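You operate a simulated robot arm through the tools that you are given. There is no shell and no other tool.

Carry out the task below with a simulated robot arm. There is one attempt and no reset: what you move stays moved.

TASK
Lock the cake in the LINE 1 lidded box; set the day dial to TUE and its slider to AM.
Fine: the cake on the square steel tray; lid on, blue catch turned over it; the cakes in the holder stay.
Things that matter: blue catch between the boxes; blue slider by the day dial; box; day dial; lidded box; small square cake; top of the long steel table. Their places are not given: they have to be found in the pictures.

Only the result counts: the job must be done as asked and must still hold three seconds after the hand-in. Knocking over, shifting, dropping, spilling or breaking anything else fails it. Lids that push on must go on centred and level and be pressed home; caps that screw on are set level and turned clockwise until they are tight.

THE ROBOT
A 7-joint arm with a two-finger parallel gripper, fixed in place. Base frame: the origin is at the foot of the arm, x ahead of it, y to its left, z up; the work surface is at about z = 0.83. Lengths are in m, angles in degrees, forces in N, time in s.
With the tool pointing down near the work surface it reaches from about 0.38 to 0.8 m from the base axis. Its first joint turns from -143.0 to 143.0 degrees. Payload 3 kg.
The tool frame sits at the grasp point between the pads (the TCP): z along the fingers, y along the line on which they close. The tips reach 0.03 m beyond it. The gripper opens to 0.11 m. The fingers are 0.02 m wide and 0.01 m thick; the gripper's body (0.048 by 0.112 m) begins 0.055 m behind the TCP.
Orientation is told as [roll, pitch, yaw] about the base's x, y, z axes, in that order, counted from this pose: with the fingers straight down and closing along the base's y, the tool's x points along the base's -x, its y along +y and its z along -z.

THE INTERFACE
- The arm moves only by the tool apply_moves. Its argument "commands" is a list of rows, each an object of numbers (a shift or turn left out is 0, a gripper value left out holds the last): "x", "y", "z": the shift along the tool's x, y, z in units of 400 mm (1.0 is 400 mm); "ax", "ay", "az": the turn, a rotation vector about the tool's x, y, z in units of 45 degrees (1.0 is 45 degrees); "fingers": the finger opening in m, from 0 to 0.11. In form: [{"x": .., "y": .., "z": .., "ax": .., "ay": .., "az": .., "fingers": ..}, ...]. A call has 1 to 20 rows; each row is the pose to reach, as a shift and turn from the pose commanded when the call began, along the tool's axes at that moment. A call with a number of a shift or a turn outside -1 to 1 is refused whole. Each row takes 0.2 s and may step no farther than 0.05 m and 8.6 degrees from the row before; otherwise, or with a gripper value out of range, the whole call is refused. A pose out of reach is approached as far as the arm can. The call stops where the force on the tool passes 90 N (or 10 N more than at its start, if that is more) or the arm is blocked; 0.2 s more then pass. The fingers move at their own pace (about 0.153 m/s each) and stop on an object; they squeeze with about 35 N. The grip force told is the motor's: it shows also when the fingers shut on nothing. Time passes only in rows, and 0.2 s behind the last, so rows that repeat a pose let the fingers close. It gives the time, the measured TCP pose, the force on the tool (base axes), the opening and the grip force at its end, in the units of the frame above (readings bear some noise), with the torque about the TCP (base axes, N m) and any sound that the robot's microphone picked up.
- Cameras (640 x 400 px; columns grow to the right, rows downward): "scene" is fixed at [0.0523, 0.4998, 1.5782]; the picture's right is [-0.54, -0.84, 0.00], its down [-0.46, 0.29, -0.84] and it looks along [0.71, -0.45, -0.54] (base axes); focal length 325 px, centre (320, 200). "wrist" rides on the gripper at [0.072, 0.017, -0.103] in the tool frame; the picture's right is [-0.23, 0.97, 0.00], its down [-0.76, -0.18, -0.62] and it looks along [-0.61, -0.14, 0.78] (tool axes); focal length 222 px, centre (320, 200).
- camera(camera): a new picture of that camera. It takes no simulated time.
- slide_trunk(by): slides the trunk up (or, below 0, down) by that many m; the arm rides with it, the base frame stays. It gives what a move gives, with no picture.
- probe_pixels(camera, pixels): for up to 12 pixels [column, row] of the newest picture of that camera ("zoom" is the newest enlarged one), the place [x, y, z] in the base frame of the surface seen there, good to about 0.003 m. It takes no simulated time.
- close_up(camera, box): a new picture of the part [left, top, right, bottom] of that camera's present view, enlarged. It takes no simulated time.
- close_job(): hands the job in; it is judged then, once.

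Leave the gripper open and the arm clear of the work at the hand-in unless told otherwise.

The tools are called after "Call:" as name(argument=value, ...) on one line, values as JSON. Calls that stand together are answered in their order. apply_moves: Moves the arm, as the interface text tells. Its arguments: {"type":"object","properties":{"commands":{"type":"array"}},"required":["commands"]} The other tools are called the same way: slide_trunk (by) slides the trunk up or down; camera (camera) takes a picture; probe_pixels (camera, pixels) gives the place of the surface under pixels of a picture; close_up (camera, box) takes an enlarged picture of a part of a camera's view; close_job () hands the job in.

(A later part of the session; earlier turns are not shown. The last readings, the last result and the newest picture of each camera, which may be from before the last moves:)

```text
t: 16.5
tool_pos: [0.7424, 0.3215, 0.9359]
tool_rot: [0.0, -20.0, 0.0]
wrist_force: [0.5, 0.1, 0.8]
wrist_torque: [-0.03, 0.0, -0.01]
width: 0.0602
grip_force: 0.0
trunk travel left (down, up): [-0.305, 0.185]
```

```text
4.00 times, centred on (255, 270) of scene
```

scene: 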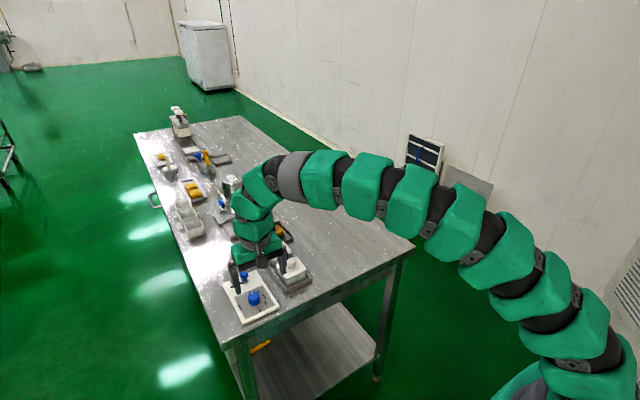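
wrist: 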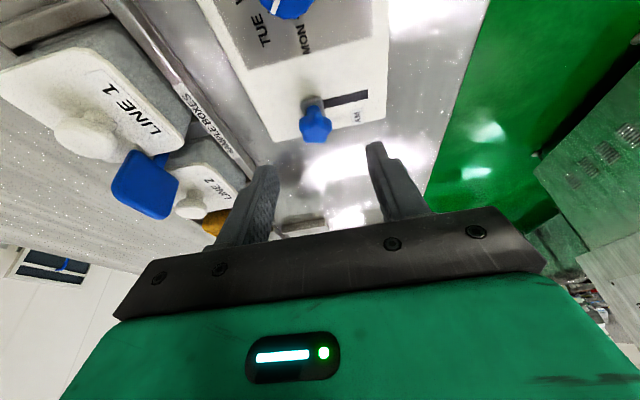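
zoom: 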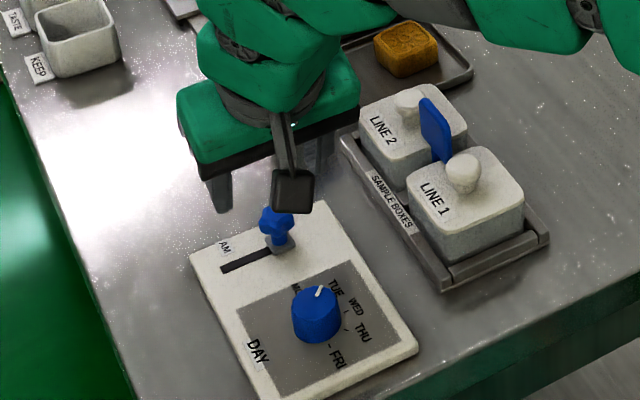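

The star sits between the open fingers (star centre ≈ (0.750,0.321)). I lower vertically by 0.052 m (in tilted tool axes x +0.040, z +0.124), then close gently on the star.

Call:
apply_moves(commands=[{"x": 0.02, "z": 0.062, "fingers": 0.06}, {"x": 0.04, "z": 0.1237, "fingers": 0.06}, {"x": 0.04, "z": 0.1237, "fingers": 0.06}])

Call:
close_up(camera="wrist", box=[230, 60, 430, 240])

Call:
close_up(camera="scene", box=[200, 240, 290, 320])

```text
t: 17.3
tool_pos: [0.7454, 0.3202, 0.8828]
tool_rot: [0.0, -19.9, 0.0]
wrist_force: [0.0, -0.4, 0.3]
wrist_torque: [-0.01, 0.01, -0.01]
width: 0.06
grip_force: 0.0
trunk travel left (down, up): [-0.305, 0.185]
```

```text
2.22 times, centred on (330, 150) of wrist
```

zoom: 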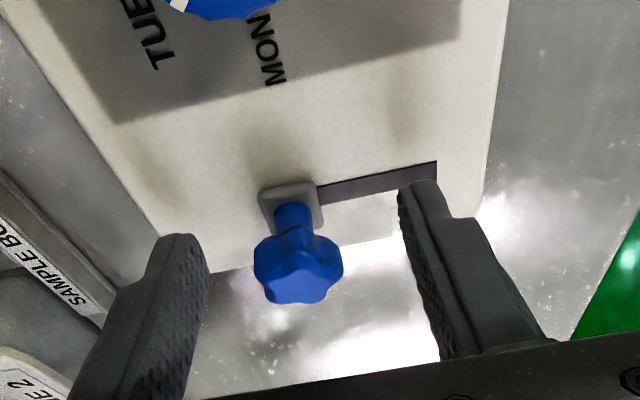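

```text
5.00 times, centred on (245, 280) of scene
```

zoom: 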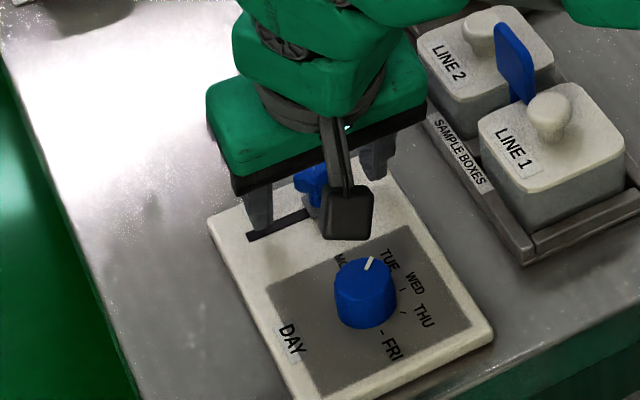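

The star is centred between the fingers. I close on it and then read the grip.

Call:
apply_moves(commands=[{"fingers": 0.0}, {"fingers": 0.0}, {"fingers": 0.0}])

```text
t: 18.1
tool_pos: [0.7446, 0.3202, 0.8828]
tool_rot: [0.0, -19.9, 0.0]
wrist_force: [-0.8, -1.0, -0.6]
wrist_torque: [-0.01, 0.01, -0.02]
width: 0.023
grip_force: 44.8
trunk travel left (down, up): [-0.305, 0.185]
```

Gripped (0.023 m) at y 0.3202 with no side load. I drag it 0.030 m toward AM (+y) first.

Call:
apply_moves(commands=[{"y": 0.02, "fingers": 0.0}, {"y": 0.04, "fingers": 0.0}, {"y": 0.06, "fingers": 0.0}, {"y": 0.075, "fingers": 0.0}, {"y": 0.075, "fingers": 0.0}])

Call:
close_up(camera="wrist", box=[230, 60, 430, 240])

```text
t: 19.3
tool_pos: [0.7436, 0.3501, 0.8841]
tool_rot: [0.0, -19.9, -0.1]
wrist_force: [0.1, 0.6, -5.5]
wrist_torque: [0.03, 0.6, -0.05]
width: 0.023
grip_force: 45.4
trunk travel left (down, up): [-0.305, 0.185]
```

```text
2.22 times, centred on (330, 150) of wrist
```

zoom: 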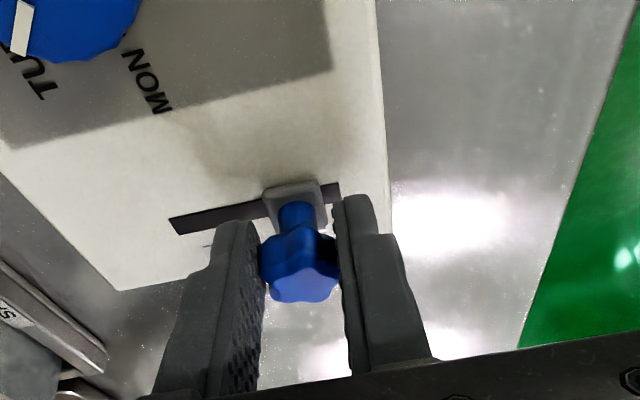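

The slider moved with little force; a little of the slot still shows at its AM end (340,188). I creep farther in 2 mm steps until the stop is felt.

Call:
apply_moves(commands=[{"y": 0.005, "fingers": 0.0}, {"y": 0.01, "fingers": 0.0}, {"y": 0.0125, "fingers": 0.0}, {"y": 0.0125, "fingers": 0.0}])

Call:
close_up(camera="wrist", box=[230, 60, 430, 240])

```text
t: 20.3
tool_pos: [0.744, 0.3544, 0.8833]
tool_rot: [0.1, -19.9, 0.0]
wrist_force: [-1.8, -2.0, -3.7]
wrist_torque: [-0.01, -0.12, 0.0]
width: 0.0231
grip_force: 44.9
trunk travel left (down, up): [-0.305, 0.185]
```

```text
2.22 times, centred on (330, 150) of wrist
```

zoom: 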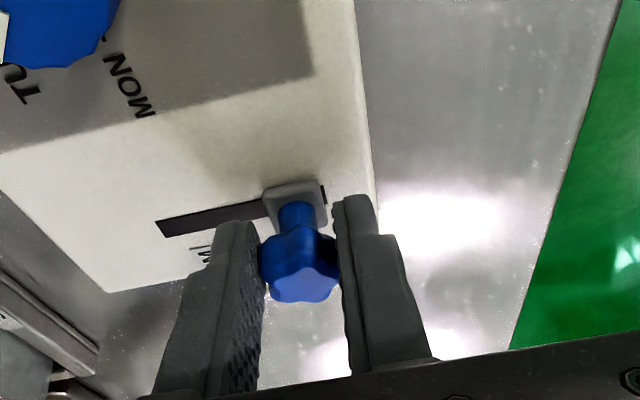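

Nearly at the end; force still small. A further 3 mm to feel the end stop.

Call:
apply_moves(commands=[{"y": 0.004, "fingers": 0.0}, {"y": 0.0075, "fingers": 0.0}, {"y": 0.0075, "fingers": 0.0}])

Call:
close_up(camera="wrist", box=[230, 60, 430, 240])

```text
t: 21.1
tool_pos: [0.7443, 0.3569, 0.8832]
tool_rot: [-0.1, -19.9, -0.1]
wrist_force: [-4.9, -15.7, -2.6]
wrist_torque: [-0.26, 0.02, -0.17]
width: 0.0226
grip_force: 45.7
trunk travel left (down, up): [-0.305, 0.185]
```

```text
2.22 times, centred on (330, 150) of wrist
```

zoom: 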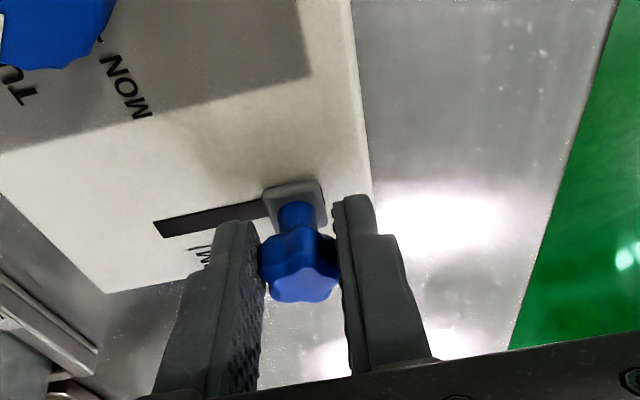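

The end stop is felt (−15.7 N): the slider is at AM. I open the fingers and rise vertically, then look.

Call:
apply_moves(commands=[{"y": -0.002, "fingers": 0.05}, {"y": -0.002, "fingers": 0.05}, {"x": -0.026, "z": -0.07, "fingers": 0.05}, {"x": -0.0513, "z": -0.141, "fingers": 0.05}, {"x": -0.085, "z": -0.235, "fingers": 0.05}, {"x": -0.085, "z": -0.235, "fingers": 0.05}])

Call:
close_up(camera="scene", box=[200, 240, 290, 330])

Call:
camera(camera="wrist")

```text
t: 22.5
tool_pos: [0.7435, 0.358, 0.9836]
tool_rot: [0.0, -19.9, 0.0]
wrist_force: [-1.3, 0.1, 0.6]
wrist_torque: [-0.02, -0.01, 0.02]
width: 0.0502
grip_force: 0.0
trunk travel left (down, up): [-0.305, 0.185]
```

```text
4.44 times, centred on (245, 285) of scene
```

zoom: 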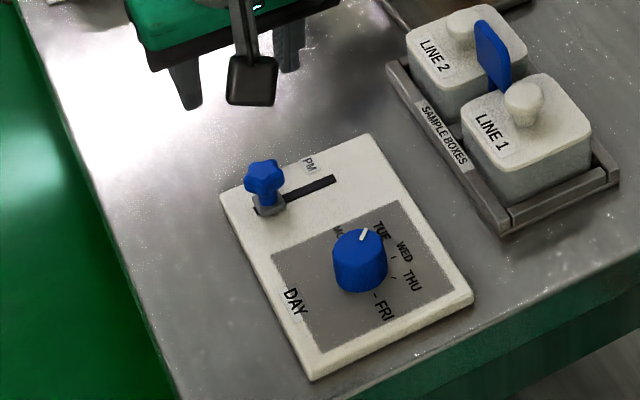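

```text
taken
```

wrist: 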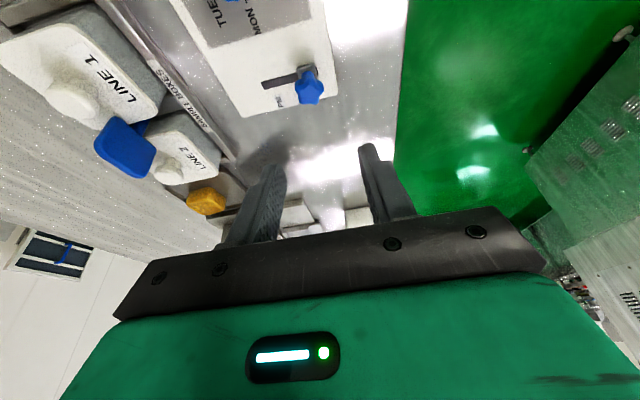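

Slider is at AM, dial at TUE. Next the catch at (0.747,0.190). I move above it with the tool brought back to vertical, staying at z≈1.0.

Call:
apply_moves(commands=[{"x": -0.005, "y": -0.1, "z": -0.01, "ay": 0.12, "fingers": 0.05}, {"x": -0.01, "y": -0.2, "z": -0.02, "ay": 0.24, "fingers": 0.05}, {"x": -0.015, "y": -0.3, "z": -0.03, "ay": 0.36, "fingers": 0.05}, {"x": -0.022, "y": -0.42, "z": -0.0346, "ay": 0.442, "fingers": 0.05}, {"x": -0.022, "y": -0.42, "z": -0.0346, "ay": 0.442, "fingers": 0.05}])

Call:
camera(camera="wrist")

Call:
close_up(camera="scene", box=[230, 190, 340, 310])

```text
t: 23.7
tool_pos: [0.7491, 0.1893, 0.999]
tool_rot: [0.0, 0.0, 0.0]
wrist_force: [-0.4, 0.1, -0.4]
wrist_torque: [0.01, -0.02, 0.01]
width: 0.0499
grip_force: 0.1
trunk travel left (down, up): [-0.305, 0.185]
```

```text
taken
```

wrist: 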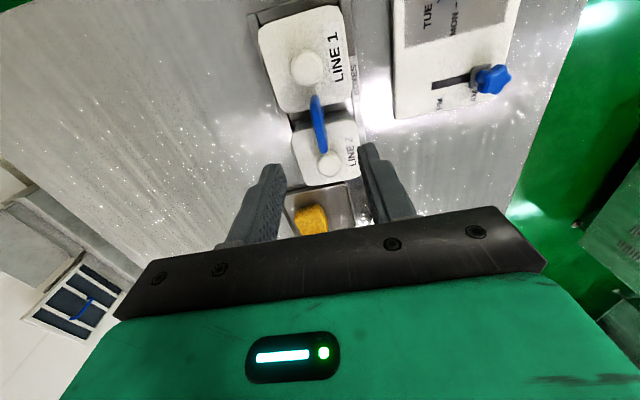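

```text
3.33 times, centred on (285, 250) of scene
```

zoom: 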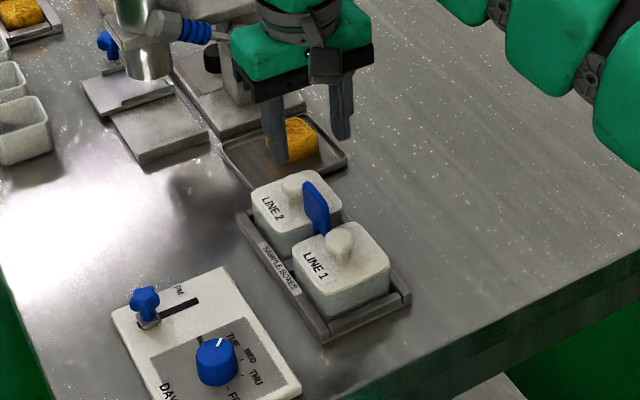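

I take a wrist close-up of the catch to see its shape and the gap under it.

Call:
close_up(camera="wrist", box=[270, 70, 380, 190])

Call:
probe_pixels(camera="zoom", pixels=[[300, 120], [320, 200], [330, 270], [270, 165], [370, 140], [270, 195], [380, 170], [350, 170], [300, 180], [225, 50], [355, 30], [335, 300]])

```text
3.33 times, centred on (325, 130) of wrist
```

zoom: 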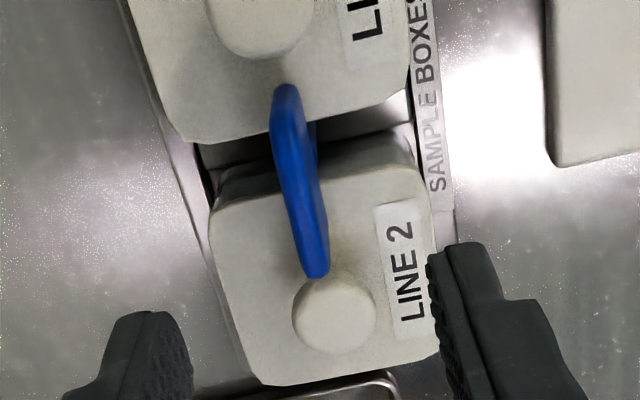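

```text
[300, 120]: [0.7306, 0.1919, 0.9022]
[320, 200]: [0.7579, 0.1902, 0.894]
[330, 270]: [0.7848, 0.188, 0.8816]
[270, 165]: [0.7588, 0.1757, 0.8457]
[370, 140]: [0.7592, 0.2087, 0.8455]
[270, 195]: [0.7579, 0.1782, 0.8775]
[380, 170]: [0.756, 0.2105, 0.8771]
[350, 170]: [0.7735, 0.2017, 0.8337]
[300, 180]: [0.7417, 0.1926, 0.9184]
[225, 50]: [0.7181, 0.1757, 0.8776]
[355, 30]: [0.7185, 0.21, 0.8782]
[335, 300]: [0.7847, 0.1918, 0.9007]
```

The fin is clearly overlapping both lids; it has to be turned out of the way before the lid can come off. I go down to z 0.932 (tips 0.902, on the fin's upper 20 mm) with 0.05 m opening.

Call:
apply_moves(commands=[{"x": 0.005, "y": 0.002, "z": 0.08, "fingers": 0.05}, {"x": 0.005, "y": 0.002, "z": 0.13, "fingers": 0.05}, {"x": 0.005, "y": 0.002, "z": 0.1675, "fingers": 0.05}, {"x": 0.005, "y": 0.002, "z": 0.1675, "fingers": 0.05}])

Call:
close_up(camera="wrist", box=[230, 40, 410, 240])

Call:
close_up(camera="scene", box=[240, 200, 330, 300])

```text
t: 24.7
tool_pos: [0.7455, 0.191, 0.933]
tool_rot: [-0.1, 0.0, 0.0]
wrist_force: [-0.7, 0.0, 0.0]
wrist_torque: [0.01, -0.02, 0.02]
width: 0.05
grip_force: 0.1
trunk travel left (down, up): [-0.305, 0.185]
```

```text
2.00 times, centred on (320, 140) of wrist
```

zoom: 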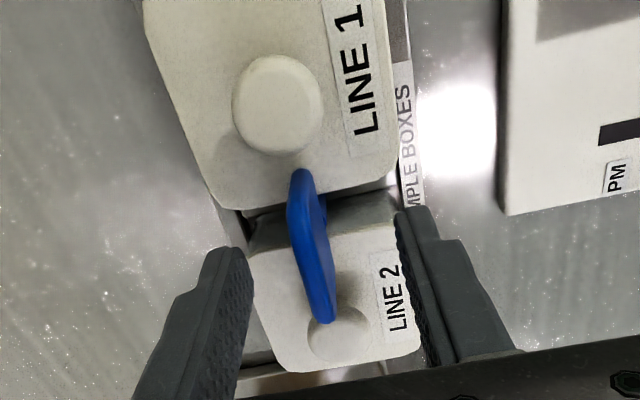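

```text
4.00 times, centred on (285, 250) of scene
```

zoom: 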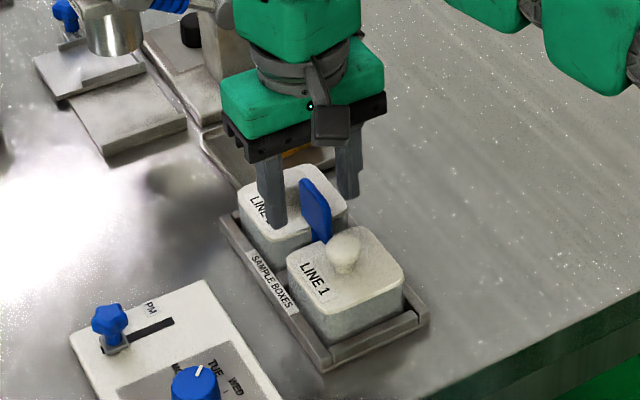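

The fin is between the fingers. I close on it and read the force.

Call:
apply_moves(commands=[{"fingers": 0.0}, {"fingers": 0.0}, {"fingers": 0.0}])

Call:
close_up(camera="wrist", box=[230, 40, 410, 240])

```text
t: 25.5
tool_pos: [0.7467, 0.1893, 0.9325]
tool_rot: [-0.1, 0.0, -0.1]
wrist_force: [-3.7, -19.7, -1.8]
wrist_torque: [-0.41, 0.41, 0.07]
width: 0.0072
grip_force: 45.4
trunk travel left (down, up): [-0.305, 0.185]
```

```text
2.00 times, centred on (320, 140) of wrist
```

zoom: 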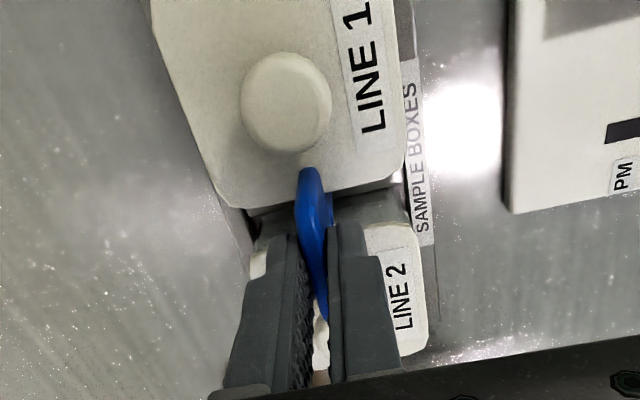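

Width 0.0072; the fin resists sideways (−19.7 N), so it does not flap over about x. I relieve the side load (y −1.7 mm) and test a 10° clockwise turn about the vertical.

Call:
apply_moves(commands=[{"y": -0.0045, "fingers": 0.0}, {"y": -0.0045, "az": 0.1, "fingers": 0.0}, {"y": -0.0045, "az": 0.2, "fingers": 0.0}, {"y": -0.0045, "az": 0.2, "fingers": 0.0}])

Call:
close_up(camera="wrist", box=[230, 40, 410, 240])

```text
t: 26.5
tool_pos: [0.7468, 0.1885, 0.9313]
tool_rot: [0.1, -0.2, -9.1]
wrist_force: [1.7, -15.7, -5.4]
wrist_torque: [-0.35, -0.97, 1.06]
width: 0.0099
grip_force: 45.2
trunk travel left (down, up): [-0.305, 0.185]
```

```text
2.00 times, centred on (320, 140) of wrist
```

zoom: 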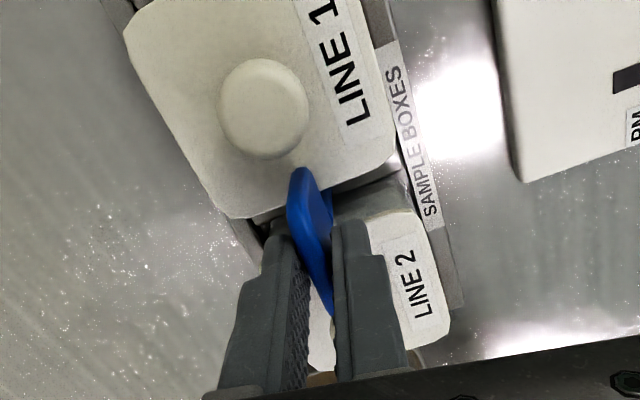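

The fin did not follow: width rose to 0.0099 and torque 1.06 N·m appeared. I go back and try 10° the other way (counter-clockwise).

Call:
apply_moves(commands=[{"az": -0.1, "fingers": 0.0}, {"az": -0.2, "fingers": 0.0}, {"az": -0.2, "fingers": 0.0}])

Call:
apply_moves(commands=[{"az": -0.1, "fingers": 0.0}, {"az": -0.2, "fingers": 0.0}, {"az": -0.2, "fingers": 0.0}])

Call:
close_up(camera="wrist", box=[230, 40, 410, 240])

```text
t: 27.3
tool_pos: [0.7472, 0.1884, 0.9318]
tool_rot: [0.0, -0.2, 0.0]
wrist_force: [1.2, -14.9, -1.9]
wrist_torque: [-0.38, -0.54, -0.06]
width: 0.0073
grip_force: 44.4
trunk travel left (down, up): [-0.305, 0.185]
```

```text
t: 28.1
tool_pos: [0.7469, 0.1873, 0.9334]
tool_rot: [0.0, -0.1, 9.0]
wrist_force: [7.2, -17.4, 5.2]
wrist_torque: [-0.55, 1.0, -0.08]
width: 0.0075
grip_force: 45.0
trunk travel left (down, up): [-0.305, 0.185]
```

```text
2.00 times, centred on (320, 140) of wrist
```

zoom: 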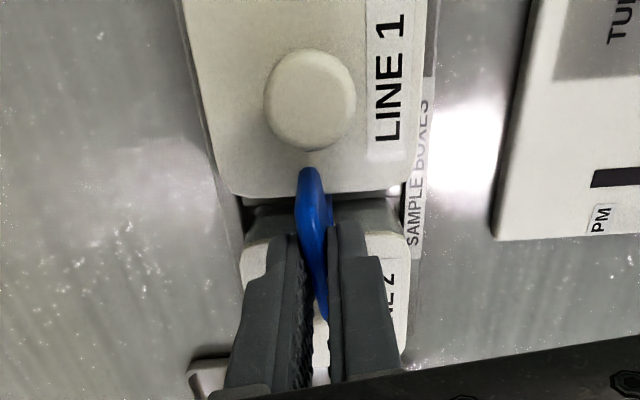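

Now the fin follows freely (width 0.0075, torque ≈ 0): it turns counter-clockwise. I relieve the side load a bit more and keep turning counter-clockwise by 40°.

Call:
apply_moves(commands=[{"y": -0.004, "az": -0.1, "fingers": 0.0}, {"y": -0.004, "az": -0.25, "fingers": 0.0}, {"y": -0.004, "az": -0.4, "fingers": 0.0}, {"y": -0.004, "az": -0.55, "fingers": 0.0}, {"y": -0.004, "az": -0.7, "fingers": 0.0}, {"y": -0.004, "az": -0.85, "fingers": 0.0}, {"y": -0.004, "az": -0.85, "fingers": 0.0}])

Call:
close_up(camera="wrist", box=[230, 40, 410, 240])

Call:
close_up(camera="scene", box=[240, 200, 330, 300])

```text
t: 29.7
tool_pos: [0.7462, 0.1873, 0.9324]
tool_rot: [0.0, -0.2, 47.3]
wrist_force: [15.3, -12.0, 12.5]
wrist_torque: [-0.34, -0.1, 0.0]
width: 0.0073
grip_force: 44.7
trunk travel left (down, up): [-0.305, 0.185]
```

```text
2.00 times, centred on (320, 140) of wrist
```

zoom: 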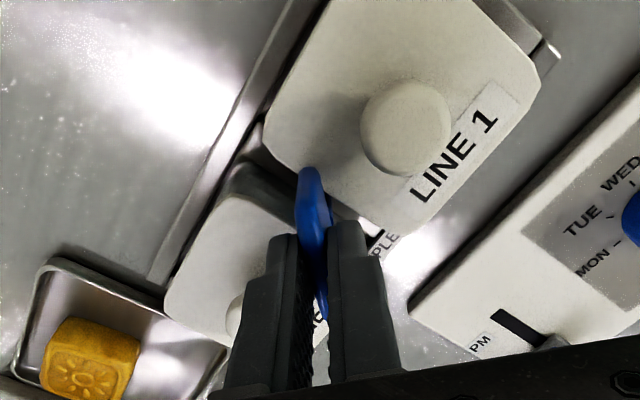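

```text
4.00 times, centred on (285, 250) of scene
```

zoom: 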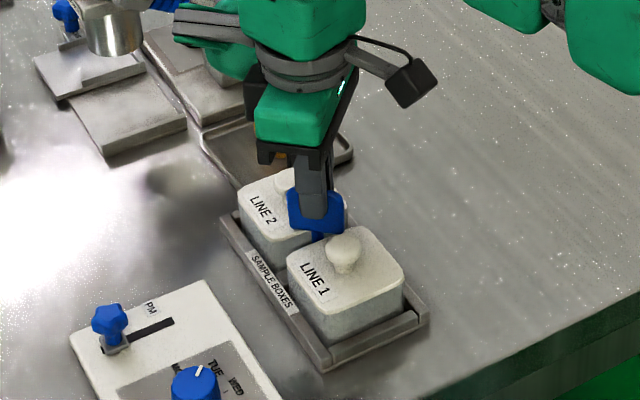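

The catch turns with the gripper (now ~47°). I continue counter-clockwise to about 90°.

Call:
apply_moves(commands=[{"az": -0.15, "fingers": 0.0}, {"az": -0.3, "fingers": 0.0}, {"az": -0.45, "fingers": 0.0}, {"az": -0.6, "fingers": 0.0}, {"az": -0.75, "fingers": 0.0}, {"az": -0.9, "fingers": 0.0}, {"az": -0.95, "fingers": 0.0}, {"az": -0.95, "fingers": 0.0}])

Call:
close_up(camera="wrist", box=[230, 40, 410, 240])

Call:
close_up(camera="scene", box=[240, 200, 330, 300])

```text
t: 31.5
tool_pos: [0.7487, 0.186, 0.9325]
tool_rot: [-0.3, 0.0, 89.9]
wrist_force: [41.5, -7.6, 25.5]
wrist_torque: [-0.06, -0.62, -0.09]
width: 0.0073
grip_force: 45.0
trunk travel left (down, up): [-0.305, 0.185]
```

```text
2.00 times, centred on (320, 140) of wrist
```

zoom: 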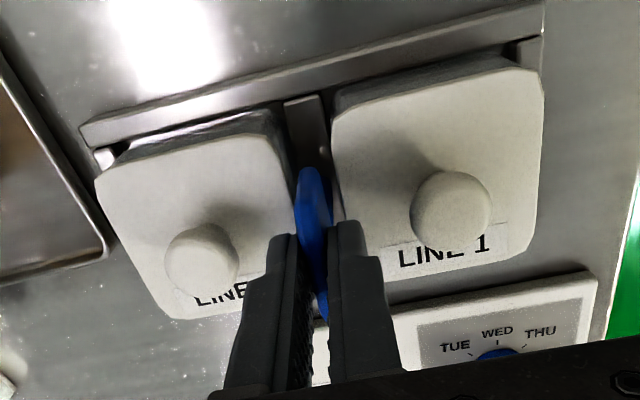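

```text
4.00 times, centred on (285, 250) of scene
```

zoom: 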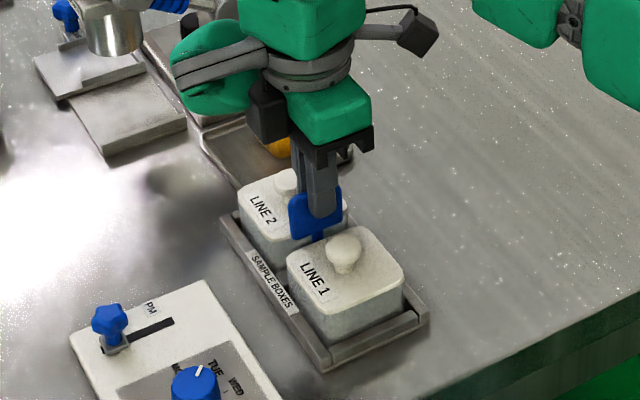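

The fin now lies along the gap (yaw 90°), clear of both lids. I relieve the side load by 3 mm toward +x (tool y −), open only to 0.024, and rise straight up.

Call:
apply_moves(commands=[{"y": -0.0075, "fingers": 0.0}, {"y": -0.0075, "fingers": 0.024}, {"y": -0.0075, "fingers": 0.024}, {"y": -0.0075, "z": -0.05, "fingers": 0.024}, {"y": -0.0075, "z": -0.15, "fingers": 0.024}, {"y": -0.0075, "z": -0.2, "fingers": 0.024}, {"y": -0.0075, "z": -0.2, "fingers": 0.024}])

Call:
camera(camera="wrist")

Call:
close_up(camera="scene", box=[240, 200, 330, 300])

```text
t: 33.1
tool_pos: [0.7474, 0.1873, 1.0116]
tool_rot: [-0.1, 0.0, 90.0]
wrist_force: [-0.1, -1.1, -0.5]
wrist_torque: [-0.01, 0.01, -0.01]
width: 0.0241
grip_force: 0.0
trunk travel left (down, up): [-0.305, 0.185]
```

```text
taken
```

wrist: 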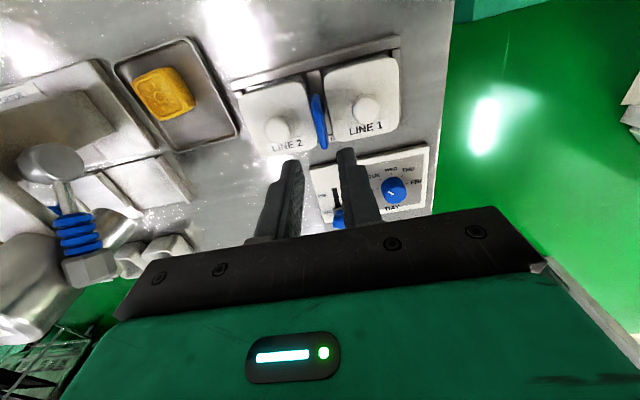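

```text
4.00 times, centred on (285, 250) of scene
```

zoom: 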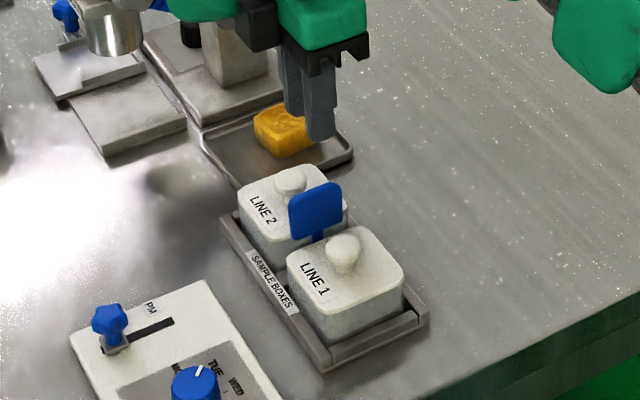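

The catch stays along the gap. I close up to check that the fin clears LINE 1's lid edge, and measure lid corners/knob.

Call:
close_up(camera="wrist", box=[230, 30, 410, 170])

Call:
probe_pixels(camera="zoom", pixels=[[395, 230], [265, 290], [332, 130], [340, 290], [420, 110], [480, 80], [500, 270], [375, 300], [320, 240], [300, 130], [350, 130], [440, 150]])

Call:
close_up(camera="scene", box=[270, 236, 320, 280])

```text
2.86 times, centred on (320, 100) of wrist
```

zoom: 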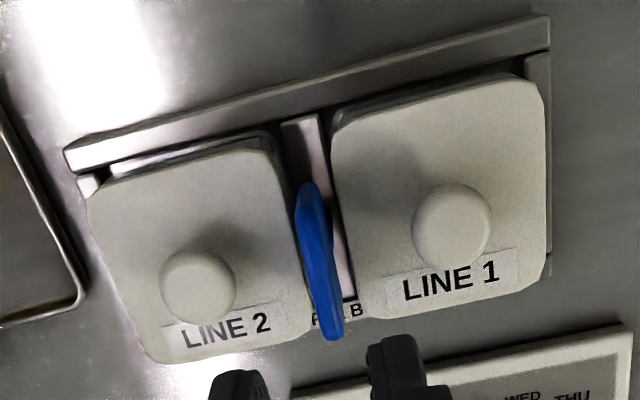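

```text
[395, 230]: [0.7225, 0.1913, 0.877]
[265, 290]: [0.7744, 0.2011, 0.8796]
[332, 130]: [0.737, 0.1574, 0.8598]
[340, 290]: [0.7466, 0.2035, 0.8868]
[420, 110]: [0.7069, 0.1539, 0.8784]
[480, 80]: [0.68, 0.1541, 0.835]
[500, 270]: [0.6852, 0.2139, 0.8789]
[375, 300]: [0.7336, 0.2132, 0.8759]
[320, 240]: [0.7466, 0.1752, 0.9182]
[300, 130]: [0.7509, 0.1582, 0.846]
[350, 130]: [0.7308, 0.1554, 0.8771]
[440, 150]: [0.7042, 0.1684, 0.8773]
```

```text
9.09 times, centred on (295, 258) of scene
```

zoom: 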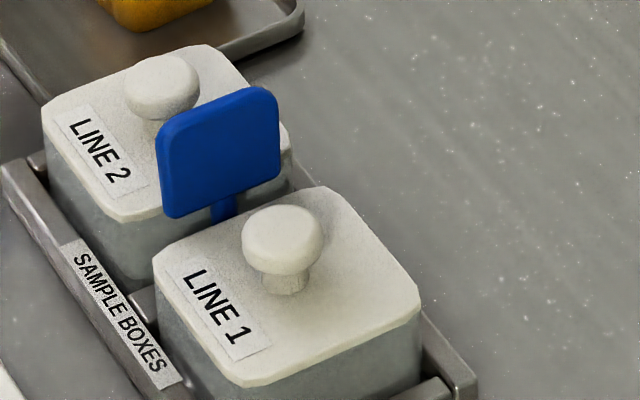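

The fin is clear of LINE 1's lid (edge 0.737, fin 0.743+). Next the lid: I turn the gripper back to yaw 0 above (two 45° calls), shifting toward the LINE 1 knob at (0.70,0.187).

Call:
apply_moves(commands=[{"az": 0.15, "fingers": 0.05}, {"az": 0.3, "fingers": 0.05}, {"az": 0.45, "fingers": 0.05}, {"az": 0.6, "fingers": 0.05}, {"az": 0.75, "fingers": 0.05}, {"az": 0.9, "fingers": 0.05}, {"az": 1.0, "fingers": 0.05}, {"az": 1.0, "fingers": 0.05}])

Call:
apply_moves(commands=[{"az": 0.15, "fingers": 0.05}, {"az": 0.3, "fingers": 0.05}, {"az": 0.45, "fingers": 0.05}, {"az": 0.6, "fingers": 0.05}, {"az": 0.75, "fingers": 0.05}, {"az": 0.9, "fingers": 0.05}, {"az": 1.0, "fingers": 0.05}, {"az": 1.0, "fingers": 0.05}])

Call:
apply_moves(commands=[{"x": 0.06, "fingers": 0.05}, {"x": 0.118, "fingers": 0.05}, {"x": 0.118, "z": 0.1, "fingers": 0.05}, {"x": 0.118, "z": 0.1, "fingers": 0.05}])

Call:
camera(camera="wrist")

Call:
close_up(camera="scene", box=[240, 200, 330, 300])

```text
t: 34.9
tool_pos: [0.7477, 0.1875, 1.0115]
tool_rot: [0.0, 0.0, 44.8]
wrist_force: [-0.4, -1.0, -0.1]
wrist_torque: [0.0, 0.04, 0.0]
width: 0.0504
grip_force: 0.2
trunk travel left (down, up): [-0.305, 0.185]
```

```text
t: 36.7
tool_pos: [0.7478, 0.1875, 1.0108]
tool_rot: [0.0, -0.1, 0.0]
wrist_force: [0.5, 0.7, 0.3]
wrist_torque: [-0.05, 0.0, 0.0]
width: 0.05
grip_force: 0.0
trunk travel left (down, up): [-0.305, 0.185]
```

```text
t: 37.7
tool_pos: [0.7029, 0.1875, 0.9723]
tool_rot: [0.1, 0.1, 0.1]
wrist_force: [0.6, -1.2, -0.8]
wrist_torque: [-0.01, 0.03, 0.0]
width: 0.0502
grip_force: 0.0
trunk travel left (down, up): [-0.305, 0.185]
```

```text
taken
```

wrist: 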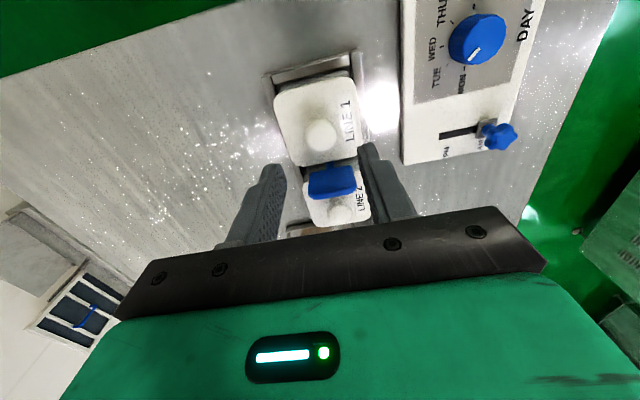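

```text
4.00 times, centred on (285, 250) of scene
```

zoom: 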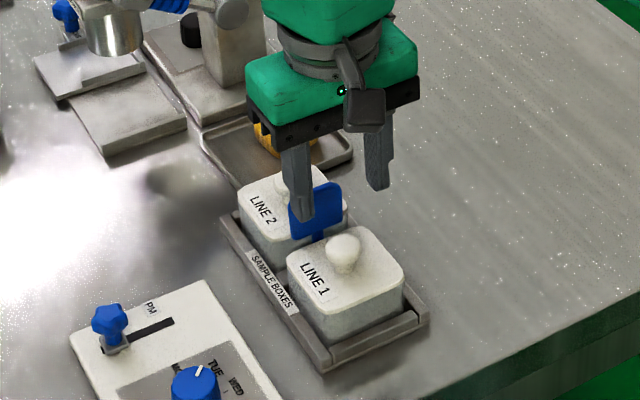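

Knob computed at about (0.6995,0.188). I descend to z 0.911 (tips ~4 mm above the lid), then close on the knob.

Call:
apply_moves(commands=[{"x": 0.0085, "y": 0.001, "z": 0.06, "fingers": 0.05}, {"x": 0.0085, "y": 0.001, "z": 0.12, "fingers": 0.05}, {"x": 0.0085, "y": 0.001, "z": 0.153, "fingers": 0.05}, {"x": 0.0085, "y": 0.001, "z": 0.153, "fingers": 0.05}])

Call:
close_up(camera="wrist", box=[230, 40, 410, 240])

Call:
close_up(camera="scene", box=[260, 220, 330, 290])

```text
t: 38.7
tool_pos: [0.7, 0.1893, 0.9098]
tool_rot: [0.0, -0.2, 0.0]
wrist_force: [0.0, 0.6, -0.3]
wrist_torque: [-0.01, -0.01, -0.03]
width: 0.0502
grip_force: 0.1
trunk travel left (down, up): [-0.305, 0.185]
```

```text
2.00 times, centred on (320, 140) of wrist
```

zoom: 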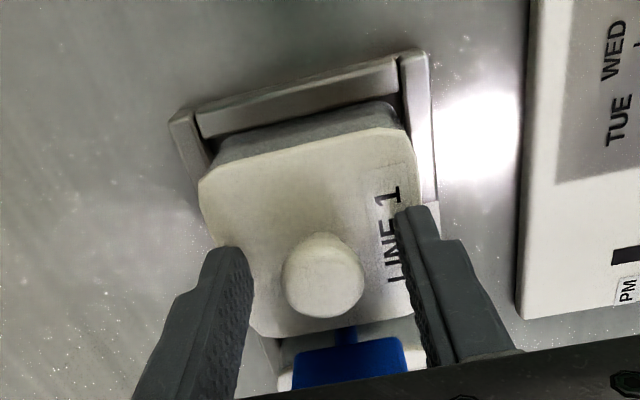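

```text
5.71 times, centred on (295, 255) of scene
```

zoom: 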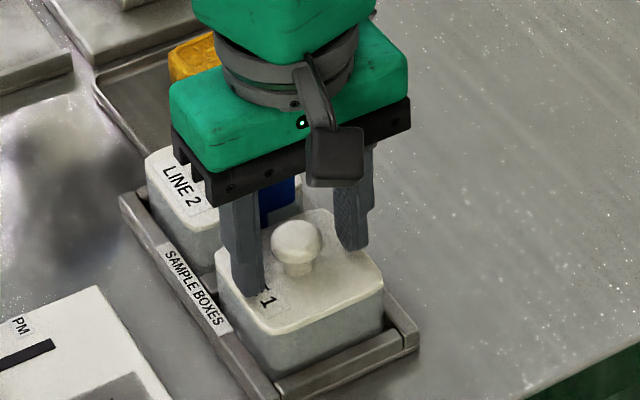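

The knob is between the fingers. I close on it and read the grip.

Call:
apply_moves(commands=[{"fingers": 0.0}, {"fingers": 0.0}, {"fingers": 0.0}])

Call:
close_up(camera="wrist", box=[230, 40, 410, 240])

```text
t: 39.5
tool_pos: [0.6971, 0.1878, 0.9121]
tool_rot: [0.0, -0.1, 0.0]
wrist_force: [0.3, 0.2, 0.4]
wrist_torque: [0.03, 0.02, 0.02]
width: 0.0242
grip_force: 34.5
trunk travel left (down, up): [-0.305, 0.185]
heard: snap
```

```text
2.00 times, centred on (320, 140) of wrist
```

zoom: 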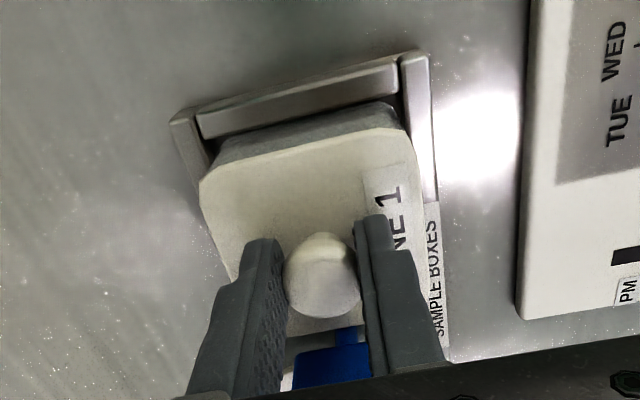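

I heard a snap – perhaps the lid came loose from its push fit as the fingers squeezed the knob. I look at the scene.

Call:
close_up(camera="scene", box=[260, 220, 330, 290])

Call:
camera(camera="wrist")

```text
5.71 times, centred on (295, 255) of scene
```

zoom: 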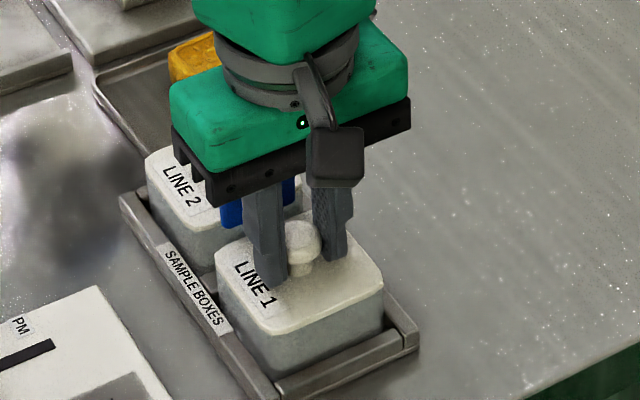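

```text
taken
```

wrist: 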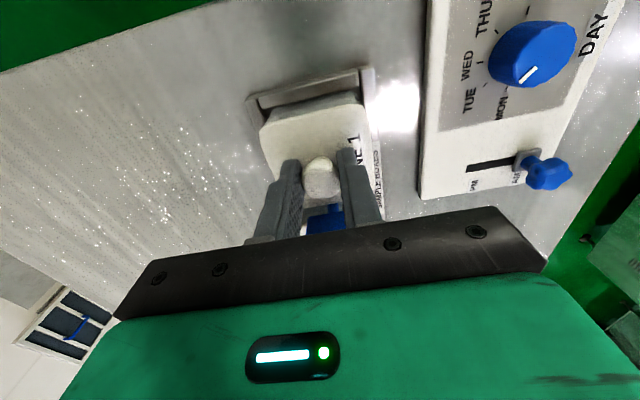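

All is in place. I lift slowly, 2 cm, watching the force.

Call:
apply_moves(commands=[{"z": -0.0125, "fingers": 0.0}, {"z": -0.025, "fingers": 0.0}, {"z": -0.0375, "fingers": 0.0}, {"z": -0.05, "fingers": 0.0}, {"z": -0.05, "fingers": 0.0}])

Call:
close_up(camera="scene", box=[260, 220, 330, 290])

Call:
close_up(camera="wrist", box=[230, 40, 410, 240])

```text
t: 40.7
tool_pos: [0.6979, 0.1876, 0.9296]
tool_rot: [0.1, 0.0, 0.2]
wrist_force: [1.1, 0.1, -0.8]
wrist_torque: [0.02, 0.03, -0.01]
width: 0.0243
grip_force: 35.6
trunk travel left (down, up): [-0.305, 0.185]
```

```text
5.71 times, centred on (295, 255) of scene
```

zoom: 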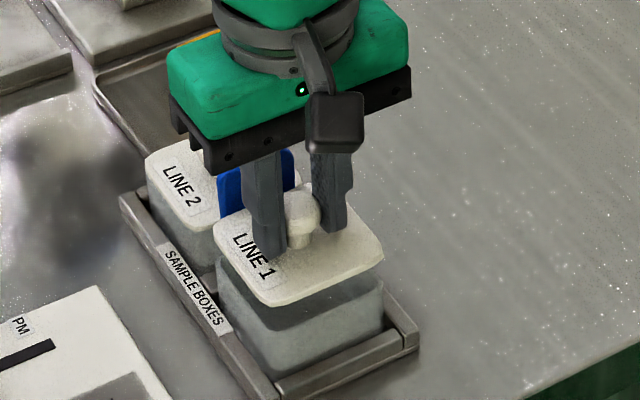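

```text
2.00 times, centred on (320, 140) of wrist
```

zoom: 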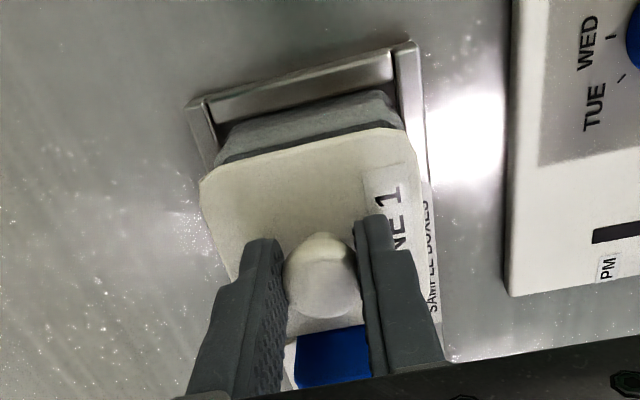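

The lid is off and level. I raise it to z≈0.99, carry it to a free table spot near (0.70,0.03), and lower to z≈0.89.

Call:
apply_moves(commands=[{"z": -0.05, "fingers": 0.0}, {"z": -0.1, "fingers": 0.0}, {"z": -0.15, "fingers": 0.0}, {"y": -0.07, "z": -0.15, "fingers": 0.0}, {"y": -0.14, "z": -0.15, "fingers": 0.0}, {"y": -0.21, "z": -0.15, "fingers": 0.0}, {"y": -0.28, "z": -0.15, "fingers": 0.0}, {"y": -0.34, "z": -0.15, "fingers": 0.0}, {"y": -0.395, "z": -0.15, "fingers": 0.0}, {"y": -0.395, "z": -0.07, "fingers": 0.0}, {"y": -0.395, "z": 0.0, "fingers": 0.0}, {"y": -0.395, "z": 0.07, "fingers": 0.0}, {"y": -0.395, "z": 0.1, "fingers": 0.0}, {"y": -0.395, "z": 0.1, "fingers": 0.0}])

Call:
close_up(camera="scene", box=[240, 210, 360, 310])

Call:
camera(camera="wrist")

```text
t: 43.7
tool_pos: [0.6964, 0.0304, 0.891]
tool_rot: [0.0, 0.0, 0.0]
wrist_force: [0.2, -0.2, -0.7]
wrist_torque: [0.01, 0.01, 0.0]
width: 0.0242
grip_force: 35.3
trunk travel left (down, up): [-0.305, 0.185]
```

```text
4.00 times, centred on (300, 260) of scene
```

zoom: 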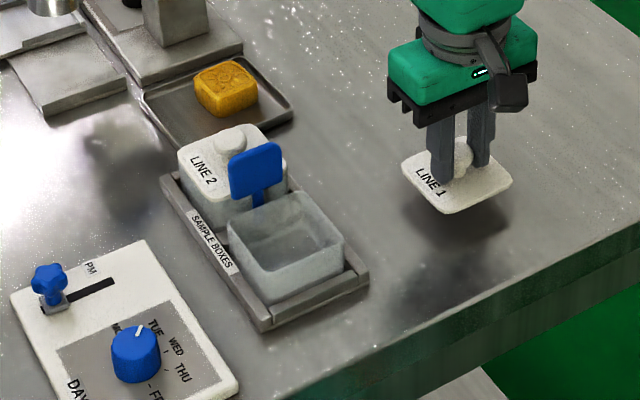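

```text
taken
```

wrist: 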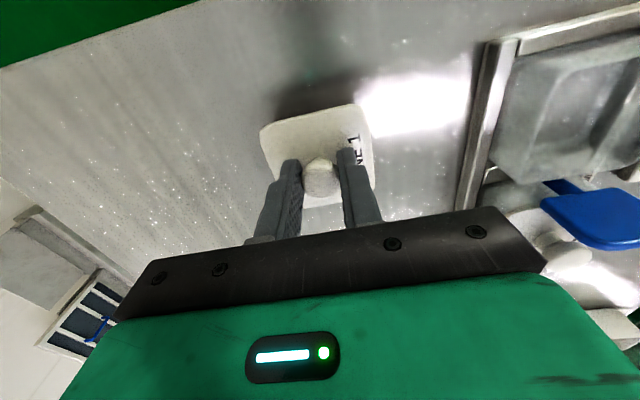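

The box is open and empty. I lower the lid toward the table in 2 mm steps watching the vertical force.

Call:
apply_moves(commands=[{"z": 0.01, "fingers": 0.0}, {"z": 0.02, "fingers": 0.0}, {"z": 0.025, "fingers": 0.0}, {"z": 0.025, "fingers": 0.0}])

Call:
close_up(camera="scene", box=[320, 220, 380, 280])

```text
t: 44.7
tool_pos: [0.6987, 0.0296, 0.8806]
tool_rot: [0.0, -0.2, 0.0]
wrist_force: [-0.2, 0.0, -0.4]
wrist_torque: [0.02, 0.06, 0.04]
width: 0.0241
grip_force: 35.4
trunk travel left (down, up): [-0.305, 0.185]
```

```text
6.67 times, centred on (350, 250) of scene
```

zoom: 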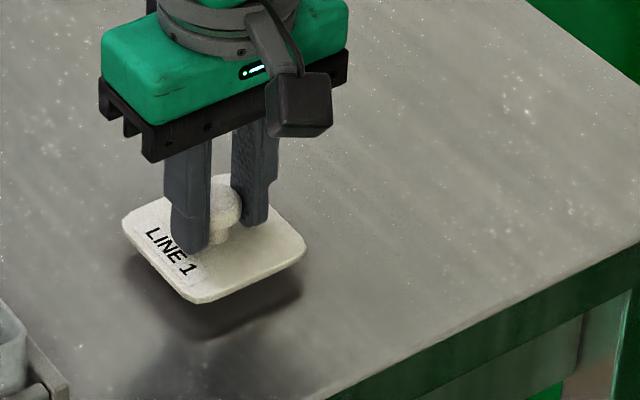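

Still hanging above the table. I keep lowering in 1.5–2 mm steps.

Call:
apply_moves(commands=[{"z": 0.005, "fingers": 0.0}, {"z": 0.01, "fingers": 0.0}, {"z": 0.014, "fingers": 0.0}, {"z": 0.014, "fingers": 0.0}])

Call:
close_up(camera="scene", box=[320, 220, 380, 280])

```text
t: 45.7
tool_pos: [0.6981, 0.0303, 0.8754]
tool_rot: [0.0, 0.0, 0.1]
wrist_force: [0.0, 0.4, -0.5]
wrist_torque: [0.02, 0.01, 0.0]
width: 0.0241
grip_force: 35.2
trunk travel left (down, up): [-0.305, 0.185]
```

```text
6.67 times, centred on (350, 250) of scene
```

zoom: 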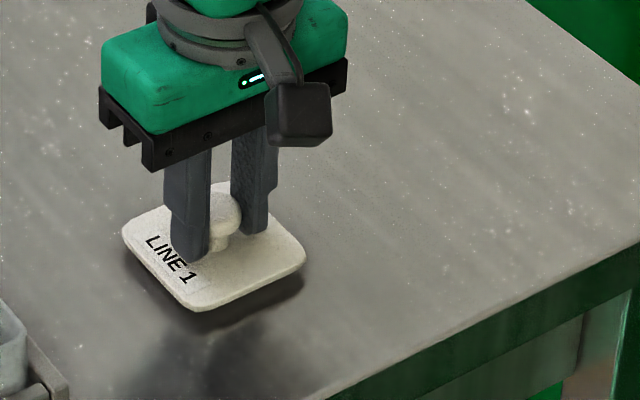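

Call:
apply_moves(commands=[{"z": 0.005, "fingers": 0.0}, {"z": 0.01, "fingers": 0.0}, {"z": 0.01, "fingers": 0.0}])

Call:
close_up(camera="scene", box=[320, 220, 380, 280])

```text
t: 46.5
tool_pos: [0.6978, 0.0305, 0.8709]
tool_rot: [0.0, -0.1, 0.1]
wrist_force: [1.2, 0.3, 0.0]
wrist_torque: [0.0, -0.02, 0.0]
width: 0.024
grip_force: 35.0
trunk travel left (down, up): [-0.305, 0.185]
```

```text
6.67 times, centred on (350, 250) of scene
```

zoom: 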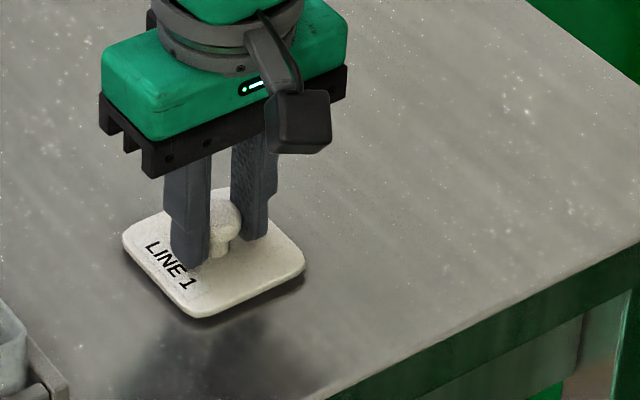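

Almost down. Two more 1 mm steps.

Call:
apply_moves(commands=[{"z": 0.0025, "fingers": 0.0}, {"z": 0.005, "fingers": 0.0}, {"z": 0.005, "fingers": 0.0}])

Call:
close_up(camera="scene", box=[325, 230, 365, 270])

```text
t: 47.3
tool_pos: [0.6983, 0.0294, 0.8705]
tool_rot: [0.0, -0.2, 0.0]
wrist_force: [2.0, 0.8, 16.9]
wrist_torque: [0.02, -0.02, -0.05]
width: 0.0243
grip_force: 34.6
trunk travel left (down, up): [-0.305, 0.185]
```

```text
10.00 times, centred on (345, 250) of scene
```

zoom: 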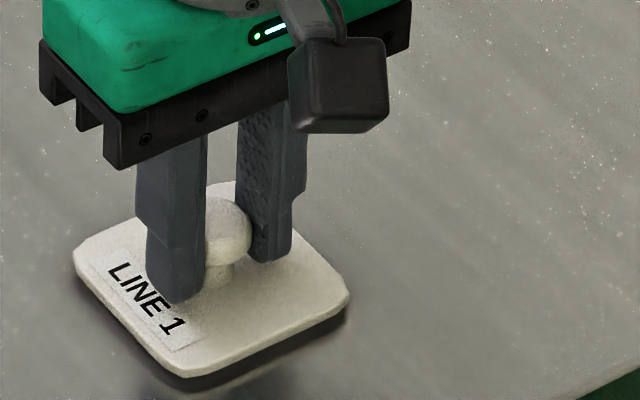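

Contact felt (16.9 N): the lid stands on the table at (0.698,0.030) with TCP z 0.870. I release (opening to 0.05) and rise.

Call:
apply_moves(commands=[{"z": -0.003, "fingers": 0.0}, {"z": -0.003, "fingers": 0.05}, {"z": -0.003, "fingers": 0.05}, {"z": -0.06, "fingers": 0.05}, {"z": -0.15, "fingers": 0.05}, {"z": -0.25, "fingers": 0.05}, {"z": -0.35, "fingers": 0.05}, {"z": -0.35, "fingers": 0.05}])

Call:
close_up(camera="scene", box=[240, 205, 370, 305])

Call:
camera(camera="wrist")

```text
t: 49.1
tool_pos: [0.6967, 0.0297, 1.01]
tool_rot: [0.0, -0.2, 0.1]
wrist_force: [-0.4, -0.1, 0.0]
wrist_torque: [0.01, -0.02, -0.03]
width: 0.05
grip_force: 0.0
trunk travel left (down, up): [-0.305, 0.185]
```

```text
4.00 times, centred on (305, 255) of scene
```

zoom: 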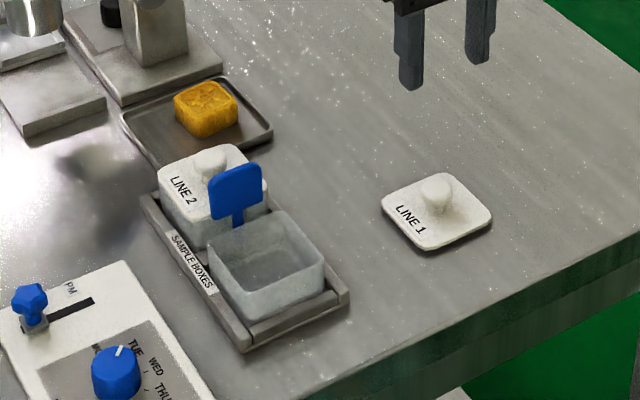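

```text
taken
```

wrist: 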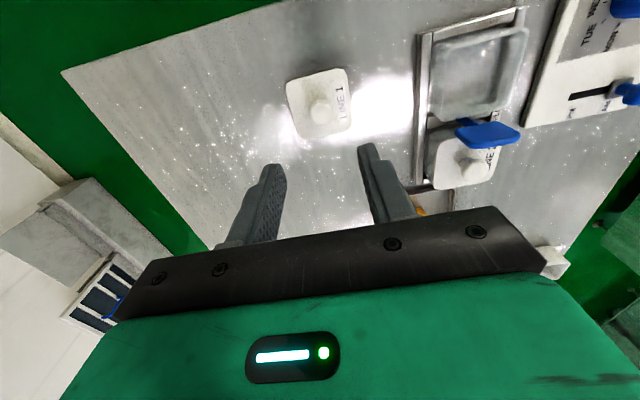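

The lid stands upright on the table. Now I measure the open box: rim and floor.

Call:
close_up(camera="scene", box=[280, 250, 330, 295])

Call:
close_up(camera="wrist", box=[410, 0, 550, 130])

```text
8.89 times, centred on (305, 272) of scene
```

zoom: 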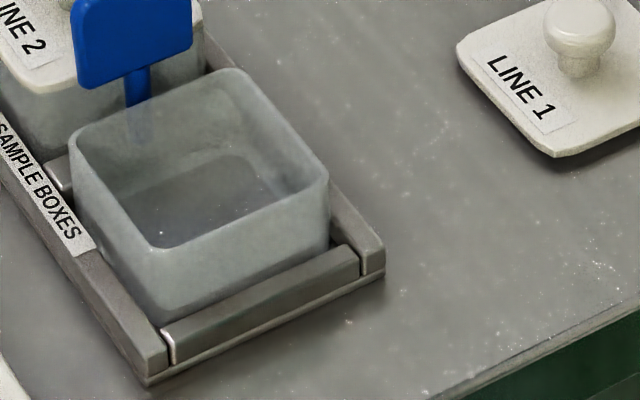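

```text
3.08 times, centred on (480, 65) of wrist
```

zoom: 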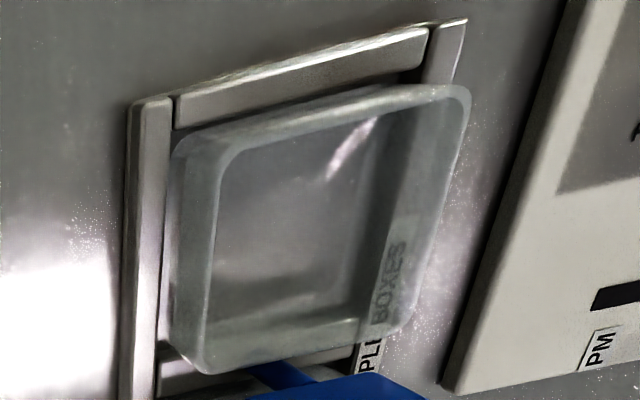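

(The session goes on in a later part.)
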